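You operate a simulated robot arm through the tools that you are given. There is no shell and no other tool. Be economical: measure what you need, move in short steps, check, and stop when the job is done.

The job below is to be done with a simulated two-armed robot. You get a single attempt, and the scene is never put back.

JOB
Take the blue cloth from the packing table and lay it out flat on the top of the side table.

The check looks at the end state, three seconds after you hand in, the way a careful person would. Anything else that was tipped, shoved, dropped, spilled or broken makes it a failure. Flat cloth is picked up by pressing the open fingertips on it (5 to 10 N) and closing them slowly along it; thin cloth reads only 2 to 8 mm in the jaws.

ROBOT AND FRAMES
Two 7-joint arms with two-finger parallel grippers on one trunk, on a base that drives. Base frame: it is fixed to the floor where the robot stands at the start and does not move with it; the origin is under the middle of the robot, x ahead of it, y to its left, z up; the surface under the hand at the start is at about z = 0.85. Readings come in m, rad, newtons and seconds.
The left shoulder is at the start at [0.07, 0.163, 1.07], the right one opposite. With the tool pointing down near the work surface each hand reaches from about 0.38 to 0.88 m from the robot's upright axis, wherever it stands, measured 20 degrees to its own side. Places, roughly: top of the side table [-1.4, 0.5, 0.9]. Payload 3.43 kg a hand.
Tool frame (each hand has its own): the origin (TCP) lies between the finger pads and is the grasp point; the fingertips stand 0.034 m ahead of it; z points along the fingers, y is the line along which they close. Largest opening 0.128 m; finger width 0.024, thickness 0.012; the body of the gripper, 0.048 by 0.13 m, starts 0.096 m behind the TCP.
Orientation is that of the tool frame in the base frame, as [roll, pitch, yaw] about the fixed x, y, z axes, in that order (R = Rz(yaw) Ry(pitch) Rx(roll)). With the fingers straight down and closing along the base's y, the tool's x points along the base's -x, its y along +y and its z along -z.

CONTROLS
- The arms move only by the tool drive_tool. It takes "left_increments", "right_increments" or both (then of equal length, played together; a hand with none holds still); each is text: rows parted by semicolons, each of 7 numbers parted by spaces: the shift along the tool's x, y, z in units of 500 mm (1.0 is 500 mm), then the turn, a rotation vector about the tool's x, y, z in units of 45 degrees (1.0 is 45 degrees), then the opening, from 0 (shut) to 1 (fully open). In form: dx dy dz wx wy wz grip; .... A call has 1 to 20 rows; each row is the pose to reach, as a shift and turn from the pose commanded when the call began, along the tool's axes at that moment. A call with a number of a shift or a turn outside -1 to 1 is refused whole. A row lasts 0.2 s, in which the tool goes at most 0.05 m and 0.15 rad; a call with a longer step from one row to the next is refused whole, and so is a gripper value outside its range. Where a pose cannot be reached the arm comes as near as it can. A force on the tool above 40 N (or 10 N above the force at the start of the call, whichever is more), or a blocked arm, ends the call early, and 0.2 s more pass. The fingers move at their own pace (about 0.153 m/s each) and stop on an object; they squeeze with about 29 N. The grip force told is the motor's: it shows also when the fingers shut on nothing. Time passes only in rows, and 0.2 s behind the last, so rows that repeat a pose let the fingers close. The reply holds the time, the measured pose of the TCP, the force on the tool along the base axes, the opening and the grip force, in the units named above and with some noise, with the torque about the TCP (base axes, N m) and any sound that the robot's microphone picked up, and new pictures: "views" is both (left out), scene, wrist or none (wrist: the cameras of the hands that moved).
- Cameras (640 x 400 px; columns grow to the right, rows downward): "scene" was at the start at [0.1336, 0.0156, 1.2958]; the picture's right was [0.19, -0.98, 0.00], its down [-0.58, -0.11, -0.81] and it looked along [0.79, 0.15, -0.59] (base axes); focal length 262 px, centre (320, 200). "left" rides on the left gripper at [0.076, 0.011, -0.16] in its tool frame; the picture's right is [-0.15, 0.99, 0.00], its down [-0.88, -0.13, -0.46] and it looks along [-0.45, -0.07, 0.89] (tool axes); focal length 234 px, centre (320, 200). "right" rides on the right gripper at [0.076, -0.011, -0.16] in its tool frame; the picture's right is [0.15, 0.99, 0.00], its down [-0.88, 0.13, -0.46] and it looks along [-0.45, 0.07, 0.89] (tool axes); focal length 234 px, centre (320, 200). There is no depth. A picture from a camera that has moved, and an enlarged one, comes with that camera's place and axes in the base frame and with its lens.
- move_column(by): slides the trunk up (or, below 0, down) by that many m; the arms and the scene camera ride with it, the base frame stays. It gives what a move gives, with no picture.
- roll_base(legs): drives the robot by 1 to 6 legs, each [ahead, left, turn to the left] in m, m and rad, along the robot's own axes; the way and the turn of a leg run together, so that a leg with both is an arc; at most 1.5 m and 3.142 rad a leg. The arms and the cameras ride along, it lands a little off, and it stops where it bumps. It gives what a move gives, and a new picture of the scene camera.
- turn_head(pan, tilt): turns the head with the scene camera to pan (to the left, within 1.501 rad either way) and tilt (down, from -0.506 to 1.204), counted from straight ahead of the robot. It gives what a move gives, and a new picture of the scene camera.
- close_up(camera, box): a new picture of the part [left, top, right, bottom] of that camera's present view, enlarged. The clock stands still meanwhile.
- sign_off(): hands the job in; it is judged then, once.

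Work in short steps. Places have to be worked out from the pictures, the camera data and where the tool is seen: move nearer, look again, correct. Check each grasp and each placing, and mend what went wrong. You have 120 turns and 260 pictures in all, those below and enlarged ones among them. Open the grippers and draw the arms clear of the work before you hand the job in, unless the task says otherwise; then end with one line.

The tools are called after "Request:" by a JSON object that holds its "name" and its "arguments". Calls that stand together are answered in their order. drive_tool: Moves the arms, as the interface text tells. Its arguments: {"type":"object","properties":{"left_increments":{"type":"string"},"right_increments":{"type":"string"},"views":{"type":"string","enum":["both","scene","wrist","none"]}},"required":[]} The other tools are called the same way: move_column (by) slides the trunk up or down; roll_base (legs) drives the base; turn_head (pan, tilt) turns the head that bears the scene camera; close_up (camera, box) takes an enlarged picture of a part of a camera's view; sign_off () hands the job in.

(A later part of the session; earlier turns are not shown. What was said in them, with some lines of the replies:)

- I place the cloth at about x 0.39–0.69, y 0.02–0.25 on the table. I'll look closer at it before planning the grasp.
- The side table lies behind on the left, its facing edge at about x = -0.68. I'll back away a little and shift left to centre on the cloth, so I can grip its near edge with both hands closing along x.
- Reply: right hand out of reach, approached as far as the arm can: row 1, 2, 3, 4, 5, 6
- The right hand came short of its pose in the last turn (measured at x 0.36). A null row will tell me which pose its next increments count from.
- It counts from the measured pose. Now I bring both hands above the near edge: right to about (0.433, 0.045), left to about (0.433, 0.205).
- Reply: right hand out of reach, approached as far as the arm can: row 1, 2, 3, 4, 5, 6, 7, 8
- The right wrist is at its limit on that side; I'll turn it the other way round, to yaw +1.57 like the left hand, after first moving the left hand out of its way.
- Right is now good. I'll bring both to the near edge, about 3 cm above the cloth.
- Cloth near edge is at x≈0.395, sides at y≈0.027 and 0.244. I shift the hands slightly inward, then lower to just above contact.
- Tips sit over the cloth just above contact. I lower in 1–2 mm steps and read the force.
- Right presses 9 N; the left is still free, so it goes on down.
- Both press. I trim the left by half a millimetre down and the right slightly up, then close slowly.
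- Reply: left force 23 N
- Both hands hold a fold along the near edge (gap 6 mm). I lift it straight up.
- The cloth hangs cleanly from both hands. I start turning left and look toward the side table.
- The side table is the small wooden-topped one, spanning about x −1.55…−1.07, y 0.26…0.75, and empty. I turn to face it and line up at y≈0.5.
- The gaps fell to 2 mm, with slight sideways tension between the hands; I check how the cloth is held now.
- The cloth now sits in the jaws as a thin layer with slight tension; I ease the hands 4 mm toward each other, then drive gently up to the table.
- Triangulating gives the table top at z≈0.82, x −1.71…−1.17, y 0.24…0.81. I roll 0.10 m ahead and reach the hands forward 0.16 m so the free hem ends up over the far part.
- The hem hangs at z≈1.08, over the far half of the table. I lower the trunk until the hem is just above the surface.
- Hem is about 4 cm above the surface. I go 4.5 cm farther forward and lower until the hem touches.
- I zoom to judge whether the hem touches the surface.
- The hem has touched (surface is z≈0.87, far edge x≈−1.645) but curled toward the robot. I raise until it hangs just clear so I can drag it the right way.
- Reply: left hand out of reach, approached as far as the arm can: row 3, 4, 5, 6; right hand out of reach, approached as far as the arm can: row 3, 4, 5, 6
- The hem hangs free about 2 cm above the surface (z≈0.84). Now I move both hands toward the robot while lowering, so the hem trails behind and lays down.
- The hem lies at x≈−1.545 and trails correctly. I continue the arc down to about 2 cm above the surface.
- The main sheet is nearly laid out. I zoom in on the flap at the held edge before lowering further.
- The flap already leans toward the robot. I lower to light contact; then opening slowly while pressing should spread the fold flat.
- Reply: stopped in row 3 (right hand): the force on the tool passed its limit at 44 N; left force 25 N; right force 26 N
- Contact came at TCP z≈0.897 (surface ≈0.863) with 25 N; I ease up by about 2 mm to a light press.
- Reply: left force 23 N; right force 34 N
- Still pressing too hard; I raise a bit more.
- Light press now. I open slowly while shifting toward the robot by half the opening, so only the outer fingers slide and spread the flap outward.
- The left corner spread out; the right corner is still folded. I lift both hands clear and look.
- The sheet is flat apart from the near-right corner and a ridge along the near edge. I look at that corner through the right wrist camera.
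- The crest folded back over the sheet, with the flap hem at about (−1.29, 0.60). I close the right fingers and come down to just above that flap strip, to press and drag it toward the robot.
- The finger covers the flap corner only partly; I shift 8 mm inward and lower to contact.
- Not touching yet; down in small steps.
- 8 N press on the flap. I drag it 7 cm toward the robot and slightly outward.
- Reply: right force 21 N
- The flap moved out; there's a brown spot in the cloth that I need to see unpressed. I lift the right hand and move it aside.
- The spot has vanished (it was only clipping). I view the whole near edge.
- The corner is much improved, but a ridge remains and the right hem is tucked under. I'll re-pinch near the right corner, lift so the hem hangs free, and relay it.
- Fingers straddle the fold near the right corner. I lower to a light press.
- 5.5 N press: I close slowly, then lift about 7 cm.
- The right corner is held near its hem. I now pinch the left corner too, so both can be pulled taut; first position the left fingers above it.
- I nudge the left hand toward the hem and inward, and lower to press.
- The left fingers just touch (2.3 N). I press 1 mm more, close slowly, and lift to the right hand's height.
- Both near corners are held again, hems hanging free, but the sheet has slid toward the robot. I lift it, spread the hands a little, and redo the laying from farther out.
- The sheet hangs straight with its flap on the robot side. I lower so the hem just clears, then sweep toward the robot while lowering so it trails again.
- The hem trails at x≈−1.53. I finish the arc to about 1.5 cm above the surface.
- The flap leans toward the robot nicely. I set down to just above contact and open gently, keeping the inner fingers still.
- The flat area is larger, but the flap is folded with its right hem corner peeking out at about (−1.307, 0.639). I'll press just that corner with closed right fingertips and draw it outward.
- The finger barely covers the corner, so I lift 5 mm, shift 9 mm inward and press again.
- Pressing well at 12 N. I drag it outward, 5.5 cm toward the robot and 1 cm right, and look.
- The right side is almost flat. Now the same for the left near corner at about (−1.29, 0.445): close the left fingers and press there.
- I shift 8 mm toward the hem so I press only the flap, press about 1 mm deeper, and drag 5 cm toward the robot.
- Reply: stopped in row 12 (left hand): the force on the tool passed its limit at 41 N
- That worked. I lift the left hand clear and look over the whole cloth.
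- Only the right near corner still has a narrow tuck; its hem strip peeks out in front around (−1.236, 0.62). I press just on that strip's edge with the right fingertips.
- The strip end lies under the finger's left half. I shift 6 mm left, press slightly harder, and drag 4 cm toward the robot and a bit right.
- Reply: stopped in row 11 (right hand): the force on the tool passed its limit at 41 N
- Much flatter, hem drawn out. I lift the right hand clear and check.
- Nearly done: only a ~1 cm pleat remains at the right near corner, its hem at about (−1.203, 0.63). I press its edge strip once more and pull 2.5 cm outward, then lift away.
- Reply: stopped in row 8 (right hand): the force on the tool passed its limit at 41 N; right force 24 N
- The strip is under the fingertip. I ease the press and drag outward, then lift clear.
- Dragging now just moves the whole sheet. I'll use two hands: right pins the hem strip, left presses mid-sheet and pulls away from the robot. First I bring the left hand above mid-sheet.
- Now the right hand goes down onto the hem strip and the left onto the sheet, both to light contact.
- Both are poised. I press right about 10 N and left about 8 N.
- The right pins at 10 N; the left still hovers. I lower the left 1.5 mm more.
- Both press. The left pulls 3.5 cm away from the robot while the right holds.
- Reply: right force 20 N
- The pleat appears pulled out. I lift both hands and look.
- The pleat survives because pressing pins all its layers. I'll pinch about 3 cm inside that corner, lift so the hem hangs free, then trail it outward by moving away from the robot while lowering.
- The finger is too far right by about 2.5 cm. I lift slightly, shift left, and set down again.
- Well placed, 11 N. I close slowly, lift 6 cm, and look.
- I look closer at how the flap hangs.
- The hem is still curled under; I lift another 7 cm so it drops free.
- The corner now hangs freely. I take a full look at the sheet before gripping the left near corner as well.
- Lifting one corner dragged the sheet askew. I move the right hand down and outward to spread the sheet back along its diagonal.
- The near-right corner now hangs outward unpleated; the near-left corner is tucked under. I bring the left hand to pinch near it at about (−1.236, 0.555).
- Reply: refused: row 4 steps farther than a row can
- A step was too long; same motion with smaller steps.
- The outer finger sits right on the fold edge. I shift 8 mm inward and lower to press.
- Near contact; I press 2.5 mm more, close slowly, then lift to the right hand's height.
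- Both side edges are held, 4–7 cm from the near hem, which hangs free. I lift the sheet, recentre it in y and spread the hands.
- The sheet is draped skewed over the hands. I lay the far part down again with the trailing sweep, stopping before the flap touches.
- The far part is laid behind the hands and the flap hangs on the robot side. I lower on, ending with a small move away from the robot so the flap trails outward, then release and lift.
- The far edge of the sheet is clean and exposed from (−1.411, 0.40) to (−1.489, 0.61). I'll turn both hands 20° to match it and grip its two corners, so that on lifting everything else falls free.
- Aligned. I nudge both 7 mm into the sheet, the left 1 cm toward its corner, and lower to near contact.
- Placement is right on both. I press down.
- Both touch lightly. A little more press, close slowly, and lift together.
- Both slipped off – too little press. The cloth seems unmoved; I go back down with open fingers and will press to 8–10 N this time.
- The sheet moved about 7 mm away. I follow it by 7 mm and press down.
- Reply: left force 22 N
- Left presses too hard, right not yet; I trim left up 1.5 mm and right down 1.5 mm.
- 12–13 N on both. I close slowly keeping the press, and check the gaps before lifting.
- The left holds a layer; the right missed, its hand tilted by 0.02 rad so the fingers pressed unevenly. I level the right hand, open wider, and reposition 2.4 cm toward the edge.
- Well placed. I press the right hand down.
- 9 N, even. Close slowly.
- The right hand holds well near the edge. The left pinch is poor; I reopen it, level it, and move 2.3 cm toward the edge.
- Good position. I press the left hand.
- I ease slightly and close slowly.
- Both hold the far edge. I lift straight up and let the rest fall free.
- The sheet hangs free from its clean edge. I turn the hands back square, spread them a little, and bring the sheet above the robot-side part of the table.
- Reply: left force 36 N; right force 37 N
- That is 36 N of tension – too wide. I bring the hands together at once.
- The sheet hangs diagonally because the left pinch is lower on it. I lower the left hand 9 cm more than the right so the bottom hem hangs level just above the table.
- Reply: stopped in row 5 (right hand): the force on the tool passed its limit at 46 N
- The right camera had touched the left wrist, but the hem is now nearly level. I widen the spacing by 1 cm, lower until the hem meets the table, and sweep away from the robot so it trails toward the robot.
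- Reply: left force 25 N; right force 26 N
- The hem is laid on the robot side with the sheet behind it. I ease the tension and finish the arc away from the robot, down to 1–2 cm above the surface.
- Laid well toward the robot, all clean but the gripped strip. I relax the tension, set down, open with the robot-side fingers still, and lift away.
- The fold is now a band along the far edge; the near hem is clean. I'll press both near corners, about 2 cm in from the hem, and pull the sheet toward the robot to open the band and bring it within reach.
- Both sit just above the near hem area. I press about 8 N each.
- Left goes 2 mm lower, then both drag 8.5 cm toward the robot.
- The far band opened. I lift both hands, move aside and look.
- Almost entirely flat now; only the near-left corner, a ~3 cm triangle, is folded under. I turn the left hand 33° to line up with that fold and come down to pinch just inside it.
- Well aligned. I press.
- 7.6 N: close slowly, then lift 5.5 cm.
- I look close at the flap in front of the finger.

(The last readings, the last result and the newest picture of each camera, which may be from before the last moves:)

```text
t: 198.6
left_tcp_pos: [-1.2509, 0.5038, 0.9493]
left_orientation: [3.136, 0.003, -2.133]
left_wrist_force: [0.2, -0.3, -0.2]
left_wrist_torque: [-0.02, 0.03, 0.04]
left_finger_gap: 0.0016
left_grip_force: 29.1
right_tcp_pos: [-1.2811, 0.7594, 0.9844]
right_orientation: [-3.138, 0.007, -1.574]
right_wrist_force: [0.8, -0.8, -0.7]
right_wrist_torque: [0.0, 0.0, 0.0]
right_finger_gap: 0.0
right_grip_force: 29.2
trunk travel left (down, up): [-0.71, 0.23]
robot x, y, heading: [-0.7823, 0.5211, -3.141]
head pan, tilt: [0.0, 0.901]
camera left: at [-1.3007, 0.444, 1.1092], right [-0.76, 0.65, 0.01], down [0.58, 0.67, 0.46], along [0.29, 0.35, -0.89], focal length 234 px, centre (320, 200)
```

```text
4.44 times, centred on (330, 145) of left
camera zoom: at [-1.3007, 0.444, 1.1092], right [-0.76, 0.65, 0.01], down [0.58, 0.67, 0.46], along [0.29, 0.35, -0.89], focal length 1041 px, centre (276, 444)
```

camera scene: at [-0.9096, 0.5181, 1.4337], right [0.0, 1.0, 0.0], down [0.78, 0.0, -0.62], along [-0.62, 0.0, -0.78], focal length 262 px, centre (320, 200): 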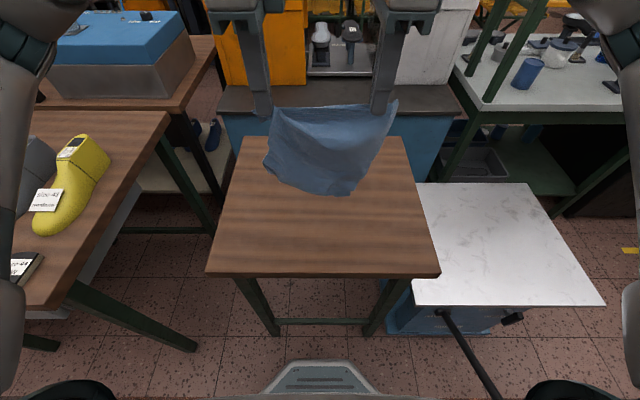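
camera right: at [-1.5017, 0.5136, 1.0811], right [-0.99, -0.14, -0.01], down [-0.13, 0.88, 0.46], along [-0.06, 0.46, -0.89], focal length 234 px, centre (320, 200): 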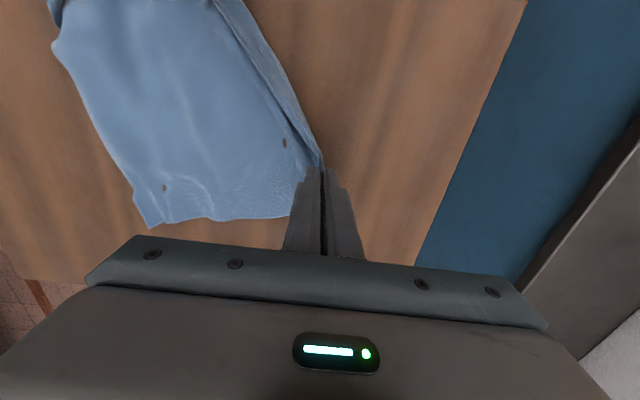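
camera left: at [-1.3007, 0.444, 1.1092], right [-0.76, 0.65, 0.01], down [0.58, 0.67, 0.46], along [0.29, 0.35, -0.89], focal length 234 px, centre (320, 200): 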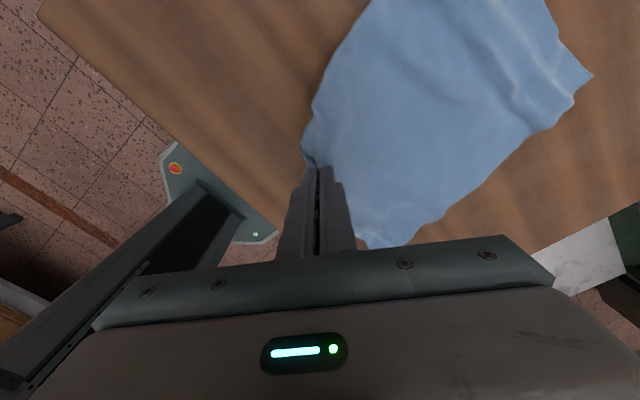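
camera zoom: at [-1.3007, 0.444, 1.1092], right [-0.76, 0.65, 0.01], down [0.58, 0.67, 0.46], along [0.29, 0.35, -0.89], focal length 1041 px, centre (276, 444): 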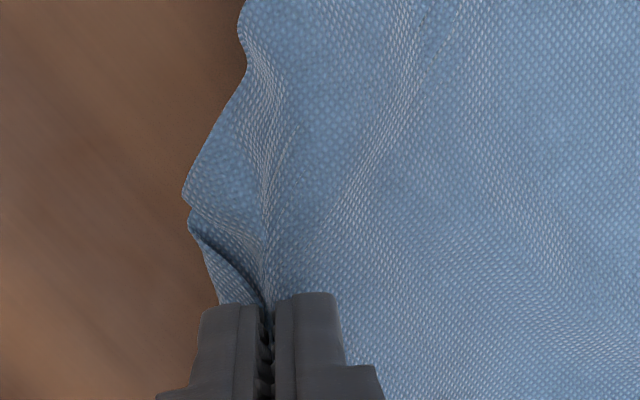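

The flap may still hold the corner folded behind it. I lift 3 cm more with a few quick shakes, then lower while moving inward so the corner trails outward.

Request:
{"name": "drive_tool", "arguments": {"left_increments": "0 0 -0.06 0 0 0 0; 0 -0.04 -0.06 0 0 0 0; 0 0.04 -0.06 0 0 0 0; 0 -0.04 -0.06 0 0 0 0; 0 0.04 -0.06 0 0 0 0; 0 0 -0.06 0 0 0 0; 0 0 -0.06 0 0 0 0; 0 0 -0.02 0 0 0 0; 0 0.005 0.02 0 0 0 0; 0 0.025 0.04 0 0 0 0; 0 0.045 0.06 0 0 0 0; 0 0.06 0.08 0 0 0 0; 0 0.065 0.095 0 0 0 0; 0 0.065 0.095 0 0 0 0", "views": "wrist"}}

Request:
{"name": "close_up", "arguments": {"camera": "scene", "box": [270, 180, 370, 255]}}

```text
t: 201.6
left_tcp_pos: [-1.2768, 0.5215, 0.9034]
left_orientation: [3.133, 0.003, -2.134]
left_wrist_force: [-0.6, -0.6, 0.0]
left_wrist_torque: [0.0, 0.01, 0.02]
left_finger_gap: 0.0016
left_grip_force: 29.3
right_tcp_pos: [-1.2817, 0.7584, 0.9851]
right_orientation: [-3.137, 0.006, -1.574]
right_wrist_force: [0.3, 0.6, -0.4]
right_wrist_torque: [0.02, -0.02, -0.01]
right_finger_gap: 0.0001
right_grip_force: 28.8
trunk travel left (down, up): [-0.71, 0.23]
robot x, y, heading: [-0.7791, 0.5182, -3.143]
head pan, tilt: [0.0, 0.901]
camera left: at [-1.3264, 0.4622, 1.0631], right [-0.76, 0.65, 0.01], down [0.58, 0.67, 0.46], along [0.29, 0.35, -0.89], focal length 234 px, centre (320, 200)
```

left: 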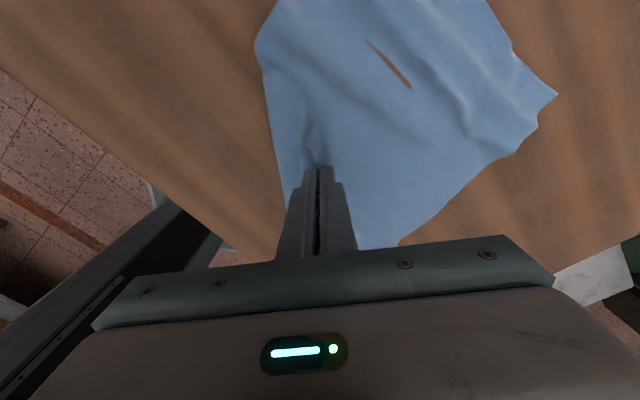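

```text
5.33 times, centred on (320, 218) of scene
camera zoom: at [-0.9096, 0.518, 1.4337], right [0.0, 1.0, 0.0], down [0.78, 0.0, -0.62], along [-0.62, 0.0, -0.78], focal length 1395 px, centre (320, 107)
```

zoom: 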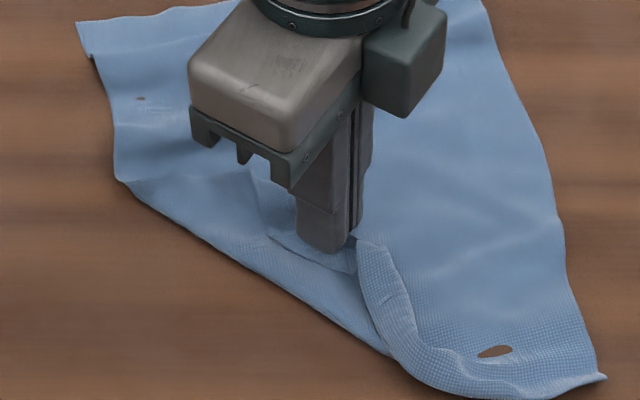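

It looks as if the corner is still beneath. I lift 9 cm to see it hang.

Request:
{"name": "drive_tool", "arguments": {"left_increments": "0 0 -0.06 0 0 0 0; 0 -0.02 -0.12 0 0 0 0; 0 -0.04 -0.18 0 0 0 0; 0 -0.04 -0.18 0 0 0 0; 0 -0.04 -0.18 0 0 0 0", "views": "wrist"}}

Request:
{"name": "close_up", "arguments": {"camera": "scene", "box": [270, 150, 390, 250]}}

```text
t: 202.8
left_tcp_pos: [-1.2608, 0.5106, 0.9948]
left_orientation: [3.134, 0.0, -2.133]
left_wrist_force: [0.7, -0.3, 0.1]
left_wrist_torque: [-0.03, 0.0, 0.01]
left_finger_gap: 0.002
left_grip_force: 29.5
right_tcp_pos: [-1.2822, 0.759, 0.9853]
right_orientation: [-3.138, 0.008, -1.573]
right_wrist_force: [-0.1, 0.0, -0.1]
right_wrist_torque: [0.02, 0.03, -0.01]
right_finger_gap: 0.0
right_grip_force: 28.9
trunk travel left (down, up): [-0.71, 0.23]
robot x, y, heading: [-0.7785, 0.5181, -3.133]
head pan, tilt: [0.0, 0.901]
camera left: at [-1.3102, 0.4511, 1.1533], right [-0.76, 0.65, 0.01], down [0.58, 0.67, 0.46], along [0.29, 0.35, -0.89], focal length 234 px, centre (320, 200)
```

left: 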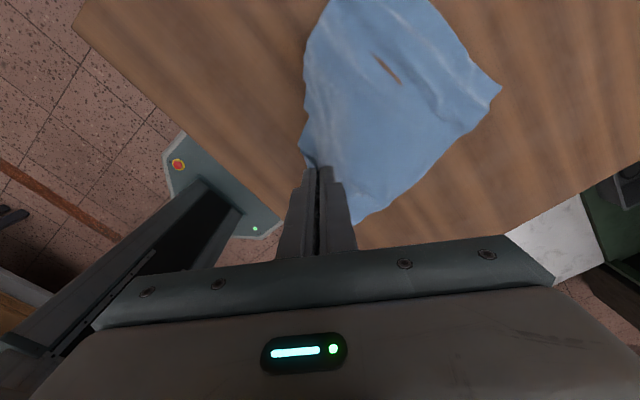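

```text
4.00 times, centred on (330, 200) of scene
camera zoom: at [-0.9097, 0.5181, 1.4337], right [0.0, 1.0, 0.0], down [0.78, 0.0, -0.62], along [-0.62, 0.0, -0.78], focal length 1046 px, centre (280, 200)
```

zoom: 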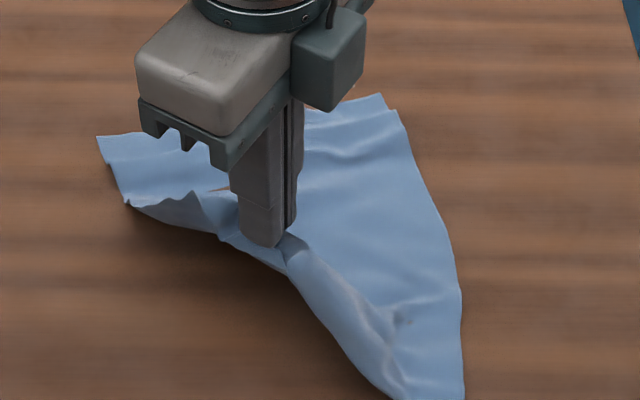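

The pinch seems to include the tucked triangle itself. I set it back down in its outward position, release, and will re-pinch farther in.

Request:
{"name": "drive_tool", "arguments": {"left_increments": "0 -0.01 0.04 0 0 0 0; 0 -0.03 0.08 0 0 0 0; 0 -0.05 0.12 0 0 0 0; 0 -0.065 0.16 0 0 0 0; 0 -0.07 0.186 0 0 0 0; 0 -0.07 0.19 0 0 0 0; 0 -0.075 0.19 0 0 0 0.1; 0 -0.08 0.19 0 0 0 0.2; 0 -0.08 0.19 0 0 0 0.3; 0 -0.08 0.12 0 0 0 0.3; 0 -0.08 0.04 0 0 0 0.3; 0 -0.08 0 0 0 0 0.3; 0.08 -0.08 0 0 0 0 0.3; 0.16 -0.08 0 0 0 0 0.3; 0.24 -0.08 0 0 0 0 0.3; 0.3 -0.08 0 0 0 0 0.3", "views": "none"}}

Request:
{"name": "close_up", "arguments": {"camera": "scene", "box": [250, 140, 410, 260]}}

```text
t: 206.2
left_tcp_pos: [-1.3062, 0.3603, 0.9922]
left_orientation: [3.134, 0.004, -2.134]
left_wrist_force: [-0.8, -0.1, -0.8]
left_wrist_torque: [0.0, -0.04, 0.03]
left_finger_gap: 0.0386
left_grip_force: 0.0
right_tcp_pos: [-1.2814, 0.7591, 0.9847]
right_orientation: [-3.137, 0.006, -1.574]
right_wrist_force: [0.1, -0.9, -0.2]
right_wrist_torque: [0.02, 0.01, 0.01]
right_finger_gap: 0.0
right_grip_force: 28.8
trunk travel left (down, up): [-0.71, 0.23]
robot x, y, heading: [-0.7812, 0.5194, -3.136]
head pan, tilt: [0.0, 0.901]
```

```text
3.33 times, centred on (330, 200) of scene
camera zoom: at [-0.9098, 0.517, 1.4337], right [0.0, 1.0, 0.0], down [0.78, 0.0, -0.62], along [-0.62, 0.0, -0.78], focal length 872 px, centre (287, 200)
```

zoom: 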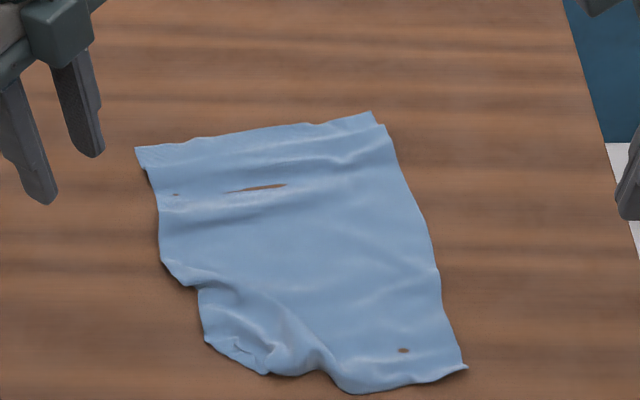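

The corner area is bulged with a small tuck. I press near its tip with the closed left fingers and draw it diagonally outward.

Request:
{"name": "drive_tool", "arguments": {"left_increments": "-0.08 -0.005 0 0 0 0 0; -0.16 -0.01 0 0 0 0 0; -0.24 -0.01 0 0 0 0 0; -0.287 -0.01 0.05 0 0 0 0; -0.287 -0.01 0.12 0 0 0 0; -0.287 -0.01 0.17 0 0 0 0; -0.287 -0.01 0.186 0 0 0 0; -0.287 -0.01 0.194 0 0 0 0; -0.287 -0.01 0.196 0 0 0 0; -0.287 -0.01 0.196 0 0 0 0", "views": "none"}}

Request:
{"name": "close_up", "arguments": {"camera": "scene", "box": [260, 180, 380, 270]}}

```text
t: 208.4
left_tcp_pos: [-1.226, 0.4816, 0.8962]
left_orientation: [3.133, 0.002, -2.135]
left_wrist_force: [1.6, 0.3, 11.9]
left_wrist_torque: [-0.02, -0.11, 0.01]
left_finger_gap: 0.0001
left_grip_force: 29.0
right_tcp_pos: [-1.2814, 0.7585, 0.9851]
right_orientation: [-3.138, 0.005, -1.575]
right_wrist_force: [0.2, -0.8, 1.3]
right_wrist_torque: [0.01, 0.0, -0.02]
right_finger_gap: 0.0
right_grip_force: 29.3
trunk travel left (down, up): [-0.71, 0.23]
robot x, y, heading: [-0.7835, 0.5193, -3.137]
head pan, tilt: [0.0, 0.901]
```

```text
4.44 times, centred on (320, 225) of scene
camera zoom: at [-0.9086, 0.5182, 1.434], right [0.0, 1.0, 0.0], down [0.78, 0.0, -0.62], along [-0.62, 0.0, -0.78], focal length 1162 px, centre (320, 89)
```

zoom: 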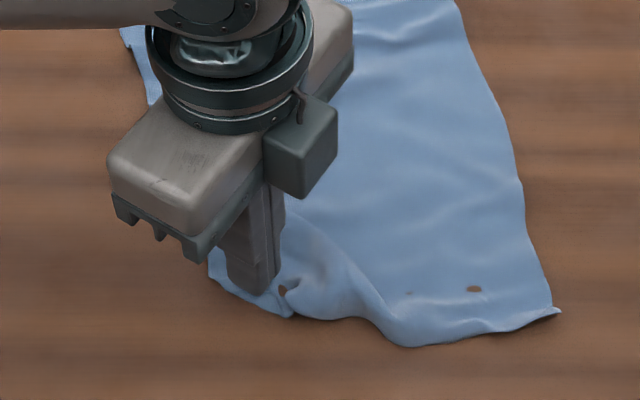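

Pressing at 12 N on the tip. I drag 4.5 cm diagonally outward, lift, and look.

Request:
{"name": "drive_tool", "arguments": {"left_increments": "0 -0.015 -0.0005 0 0 0 0; 0 -0.03 -0.0005 0 0 0 0; 0 -0.045 -0.0005 0 0 0 0; 0 -0.06 -0.0005 0 0 0 0; 0 -0.075 -0.0005 0 0 0 0; 0 -0.09 -0.0005 0 0 0 0; 0 -0.09 -0.03 0 0 0 0; 0 -0.09 -0.1 0 0 0 0; 0 -0.09 -0.17 0 0 0 0; 0.09 -0.09 -0.17 0 0 0 0; 0.18 -0.09 -0.17 0 0 0 0; 0.26 -0.09 -0.17 0 0 0 0", "views": "none"}}

Request:
{"name": "close_up", "arguments": {"camera": "scene", "box": [250, 150, 410, 270]}}

```text
t: 211.0
left_tcp_pos: [-1.2591, 0.3463, 0.9793]
left_orientation: [3.134, 0.004, -2.135]
left_wrist_force: [-0.4, -0.7, 0.0]
left_wrist_torque: [0.01, 0.01, -0.02]
left_finger_gap: 0.0
left_grip_force: 29.0
right_tcp_pos: [-1.2825, 0.759, 0.9848]
right_orientation: [-3.139, 0.008, -1.574]
right_wrist_force: [0.6, -0.3, 0.4]
right_wrist_torque: [0.04, 0.01, 0.02]
right_finger_gap: 0.0
right_grip_force: 29.0
trunk travel left (down, up): [-0.71, 0.23]
robot x, y, heading: [-0.7801, 0.516, -3.14]
head pan, tilt: [0.0, 0.901]
```

```text
3.33 times, centred on (330, 210) of scene
camera zoom: at [-0.9097, 0.517, 1.4337], right [0.0, 1.0, 0.0], down [0.78, 0.0, -0.62], along [-0.62, 0.0, -0.78], focal length 872 px, centre (287, 167)
```

zoom: 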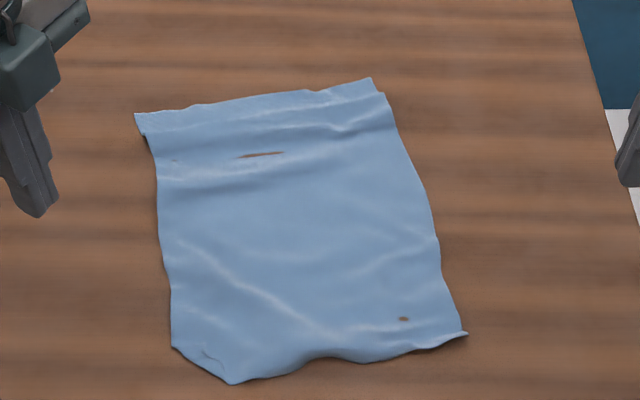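

Very close to flat now. The length is still about 3 cm short in ripples, so I'll press the two far corners and pull them away from the robot to tension the sheet; first position both hands there.

Request:
{"name": "drive_tool", "arguments": {"left_increments": "0.01 0.06 0 0 0 -0.15 0; 0.02 0.12 0 0 0 -0.3 0; 0.03 0.18 0 0 0 -0.45 0; 0.04 0.24 0 0 0 -0.6 0; 0.051 0.313 0 0 0 -0.733 0; 0.051 0.313 0.05 0 0 -0.733 0; 0.051 0.313 0.1 0 0 -0.733 0; 0.051 0.313 0.145 0 0 -0.733 0; 0.051 0.313 0.16 0 0 -0.733 0", "right_increments": "0.06 0.06 0 0 0 0 0; 0.12 0.12 0 0 0 0 0; 0.18 0.18 0 0 0 0 0; 0.24 0.24 0 0 0 0 0; 0.3 0.29 0 0 0 0 0; 0.354 0.32 0.05 0 0 0 0; 0.354 0.32 0.1 0 0 0 0; 0.354 0.32 0.155 0 0 0 0; 0.354 0.32 0.172 0 0 0 0", "views": "none"}}

Request:
{"name": "close_up", "arguments": {"camera": "scene", "box": [250, 130, 410, 250]}}

```text
t: 213.0
left_tcp_pos: [-1.404, 0.4093, 0.9003]
left_orientation: [3.138, 0.005, -1.557]
left_wrist_force: [0.2, -0.6, 0.4]
left_wrist_torque: [0.0, 0.0, 0.02]
left_finger_gap: 0.0
left_grip_force: 29.0
right_tcp_pos: [-1.4405, 0.5805, 0.8956]
right_orientation: [-3.139, 0.007, -1.572]
right_wrist_force: [-0.2, 1.0, 0.5]
right_wrist_torque: [0.0, 0.04, 0.0]
right_finger_gap: 0.0
right_grip_force: 29.4
trunk travel left (down, up): [-0.71, 0.23]
robot x, y, heading: [-0.7769, 0.5194, -3.138]
head pan, tilt: [0.0, 0.901]
```

```text
3.33 times, centred on (330, 190) of scene
camera zoom: at [-0.9097, 0.5177, 1.4338], right [0.0, 1.0, 0.0], down [0.78, 0.0, -0.62], along [-0.62, 0.0, -0.78], focal length 872 px, centre (287, 233)
```

zoom: 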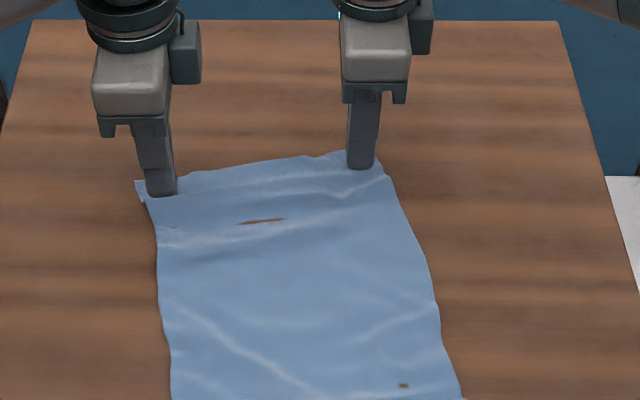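

Positioned on both far corners. I press.

Request:
{"name": "drive_tool", "arguments": {"left_increments": "0 0 0.005 0 0 0 0; 0 0 0.01 0 0 0 0; 0 0 0.012 0 0 0 0; 0 0 0.012 0 0 0 0", "right_increments": "0 0 0.001 0 0 0 0; 0 0 0.002 0 0 0 0; 0 0 0.003 0 0 0 0; 0 0 0.003 0 0 0 0", "views": "none"}}

```text
t: 214.0
left_tcp_pos: [-1.4028, 0.409, 0.8957]
left_orientation: [3.136, 0.006, -1.558]
left_wrist_force: [-0.3, -0.5, 4.8]
left_wrist_torque: [-0.03, 0.0, 0.02]
left_finger_gap: 0.0
left_grip_force: 29.0
right_tcp_pos: [-1.4411, 0.5812, 0.8964]
right_orientation: [-3.138, 0.006, -1.574]
right_wrist_force: [-0.5, 0.3, 0.1]
right_wrist_torque: [-0.01, 0.0, 0.03]
right_finger_gap: 0.0001
right_grip_force: 29.2
trunk travel left (down, up): [-0.71, 0.23]
robot x, y, heading: [-0.7834, 0.5206, -3.136]
head pan, tilt: [0.0, 0.901]
```

I press the right 2 mm more, then both pull 6.5 cm away from the robot, slightly apart, and lift clear.

Request:
{"name": "drive_tool", "arguments": {"left_increments": "0 0 0.001 0 0 0 0; 0 0 0.0015 0 0 0 0; 0 0 0.0015 0 0 0 0; 0.002 0.015 0.0015 0 0 0 0; 0.004 0.03 0.0015 0 0 0 0; 0.006 0.045 0.0015 0 0 0 0; 0.008 0.06 0.0015 0 0 0 0; 0.01 0.075 0.0015 0 0 0 0; 0.012 0.09 0.0015 0 0 0 0; 0.012 0.105 0.0015 0 0 0 0; 0.012 0.12 0.0015 0 0 0 0; 0.012 0.13 0.0015 0 0 0 0; 0.012 0.13 -0.03 0 0 0 0; 0.012 0.13 -0.1 0 0 0 0; 0.012 0.13 -0.17 0 0 0 0; 0.09 0.13 -0.17 0 0 0 0; 0.17 0.13 -0.17 0 0 0 0", "right_increments": "0 0 0.002 0 0 0 0; 0 0 0.004 0 0 0 0; 0 0 0.0045 0 0 0 0; -0.002 0.015 0.0045 0 0 0 0; -0.004 0.03 0.0045 0 0 0 0; -0.006 0.045 0.0045 0 0 0 0; -0.008 0.06 0.0045 0 0 0 0; -0.01 0.075 0.0045 0 0 0 0; -0.012 0.09 0.0045 0 0 0 0; -0.012 0.105 0.0045 0 0 0 0; -0.012 0.12 0.0045 0 0 0 0; -0.012 0.13 0.0045 0 0 0 0; -0.012 0.13 -0.03 0 0 0 0; -0.012 0.13 -0.1 0 0 0 0; -0.012 0.13 -0.17 0 0 0 0; -0.09 0.13 -0.17 0 0 0 0; -0.17 0.13 -0.17 0 0 0 0", "views": "none"}}

Request:
{"name": "close_up", "arguments": {"camera": "scene", "box": [250, 130, 410, 250]}}

```text
t: 217.6
left_tcp_pos: [-1.4662, 0.3232, 0.981]
left_orientation: [3.137, 0.005, -1.558]
left_wrist_force: [0.9, -0.6, -0.1]
left_wrist_torque: [-0.02, 0.02, -0.01]
left_finger_gap: 0.0
left_grip_force: 28.9
right_tcp_pos: [-1.5056, 0.6693, 0.9808]
right_orientation: [-3.138, 0.007, -1.571]
right_wrist_force: [0.5, 0.5, -0.4]
right_wrist_torque: [-0.01, 0.02, 0.0]
right_finger_gap: 0.0
right_grip_force: 29.6
trunk travel left (down, up): [-0.71, 0.23]
robot x, y, heading: [-0.7815, 0.5207, -3.138]
head pan, tilt: [0.0, 0.901]
```

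```text
3.33 times, centred on (330, 190) of scene
camera zoom: at [-0.9086, 0.5183, 1.4339], right [0.0, 1.0, 0.0], down [0.78, 0.0, -0.62], along [-0.62, 0.0, -0.78], focal length 872 px, centre (287, 233)
```

zoom: 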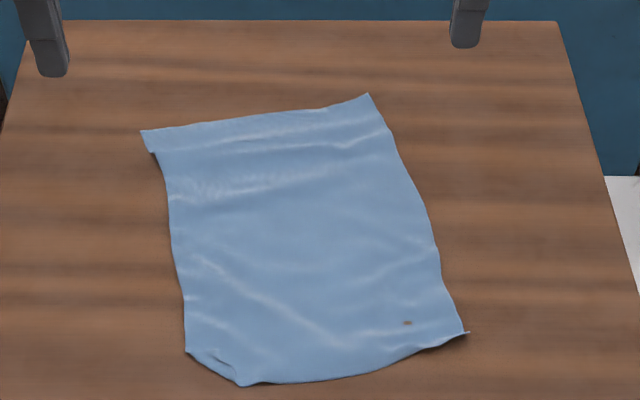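

The sheet is now well spread. One close look at the near-left corner to see how it is tucked.

Request:
{"name": "close_up", "arguments": {"camera": "scene", "box": [280, 220, 330, 255]}}

```text
11.43 times, centred on (305, 238) of scene
camera zoom: at [-0.9086, 0.5183, 1.4339], right [0.0, 1.0, 0.0], down [0.78, 0.0, -0.62], along [-0.62, 0.0, -0.78], focal length 2989 px, centre (491, -229)
5 turns are left
```

zoom: 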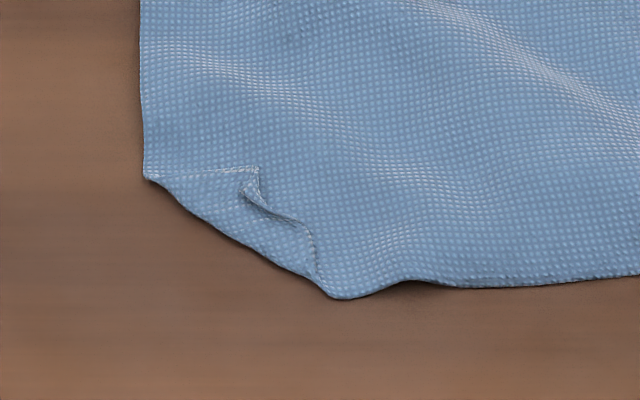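

Only a tiny corner fold (about 2 cm) is left, and few turns remain, so I leave the cloth as it is: I open the grippers and draw both arms up and back, clear of the table.

Request:
{"name": "drive_tool", "arguments": {"left_increments": "0.04 0 -0.06 0 0 0 0.3; 0.08 0 -0.14 0 0 0 0.6; 0.1 0 -0.22 0 0 0 0.6; 0.1 -0.05 -0.3 0 0 0 0.6; 0.1 -0.12 -0.36 0 0 0 0.6; 0.1 -0.2 -0.4 0 0 0 0.6; 0.1 -0.28 -0.4 0 0 0 0.6", "right_increments": "-0.04 0 -0.06 0 0 0 0.3; -0.08 0 -0.14 0 0 0 0.6; -0.1 0 -0.22 0 0 0 0.6; -0.1 -0.05 -0.3 0 0 0 0.6; -0.1 -0.12 -0.36 0 0 0 0.6; -0.1 -0.2 -0.4 0 0 0 0.6; -0.1 -0.28 -0.4 0 0 0 0.6", "views": "scene"}}

```text
t: 219.2
left_tcp_pos: [-1.3235, 0.2716, 1.1799]
left_orientation: [3.135, 0.007, -1.559]
left_wrist_force: [0.3, 0.0, 1.1]
left_wrist_torque: [-0.01, 0.01, 0.0]
left_finger_gap: 0.077
left_grip_force: 0.1
right_tcp_pos: [-1.3629, 0.7133, 1.1835]
right_orientation: [-3.139, 0.008, -1.575]
right_wrist_force: [1.6, 0.0, 0.0]
right_wrist_torque: [0.01, 0.05, -0.02]
right_finger_gap: 0.0769
right_grip_force: 0.1
trunk travel left (down, up): [-0.71, 0.23]
robot x, y, heading: [-0.7817, 0.521, -3.136]
head pan, tilt: [0.0, 0.901]
camera scene: at [-0.9074, 0.5181, 1.434], right [0.0, 1.0, 0.0], down [0.78, 0.0, -0.62], along [-0.62, 0.0, -0.78], focal length 262 px, centre (320, 200)
4 turns are left
```

scene: 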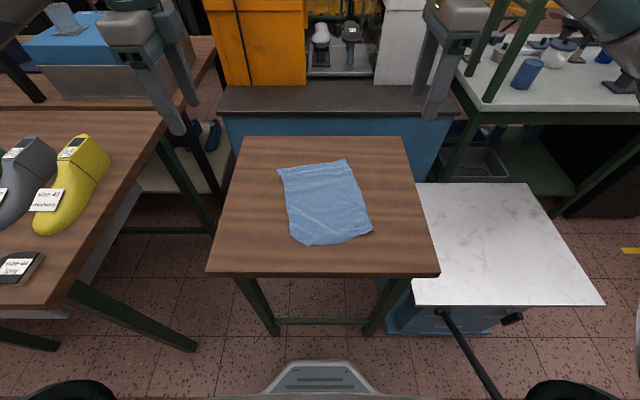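

The cloth lies spread out on the side table, the grippers are open and clear, and nothing else was disturbed; I hand in.

Request:
{"name": "sign_off", "arguments": {}}

```text
The job is handed in.
```

The blue cloth is spread on the side table, but not perfectly flat: one corner still has a fold of about 2 cm, and slight ripples leave it about 2 cm short of its full length. Both grippers are open and clear of it, and I saw nothing else on or around the tables moved.
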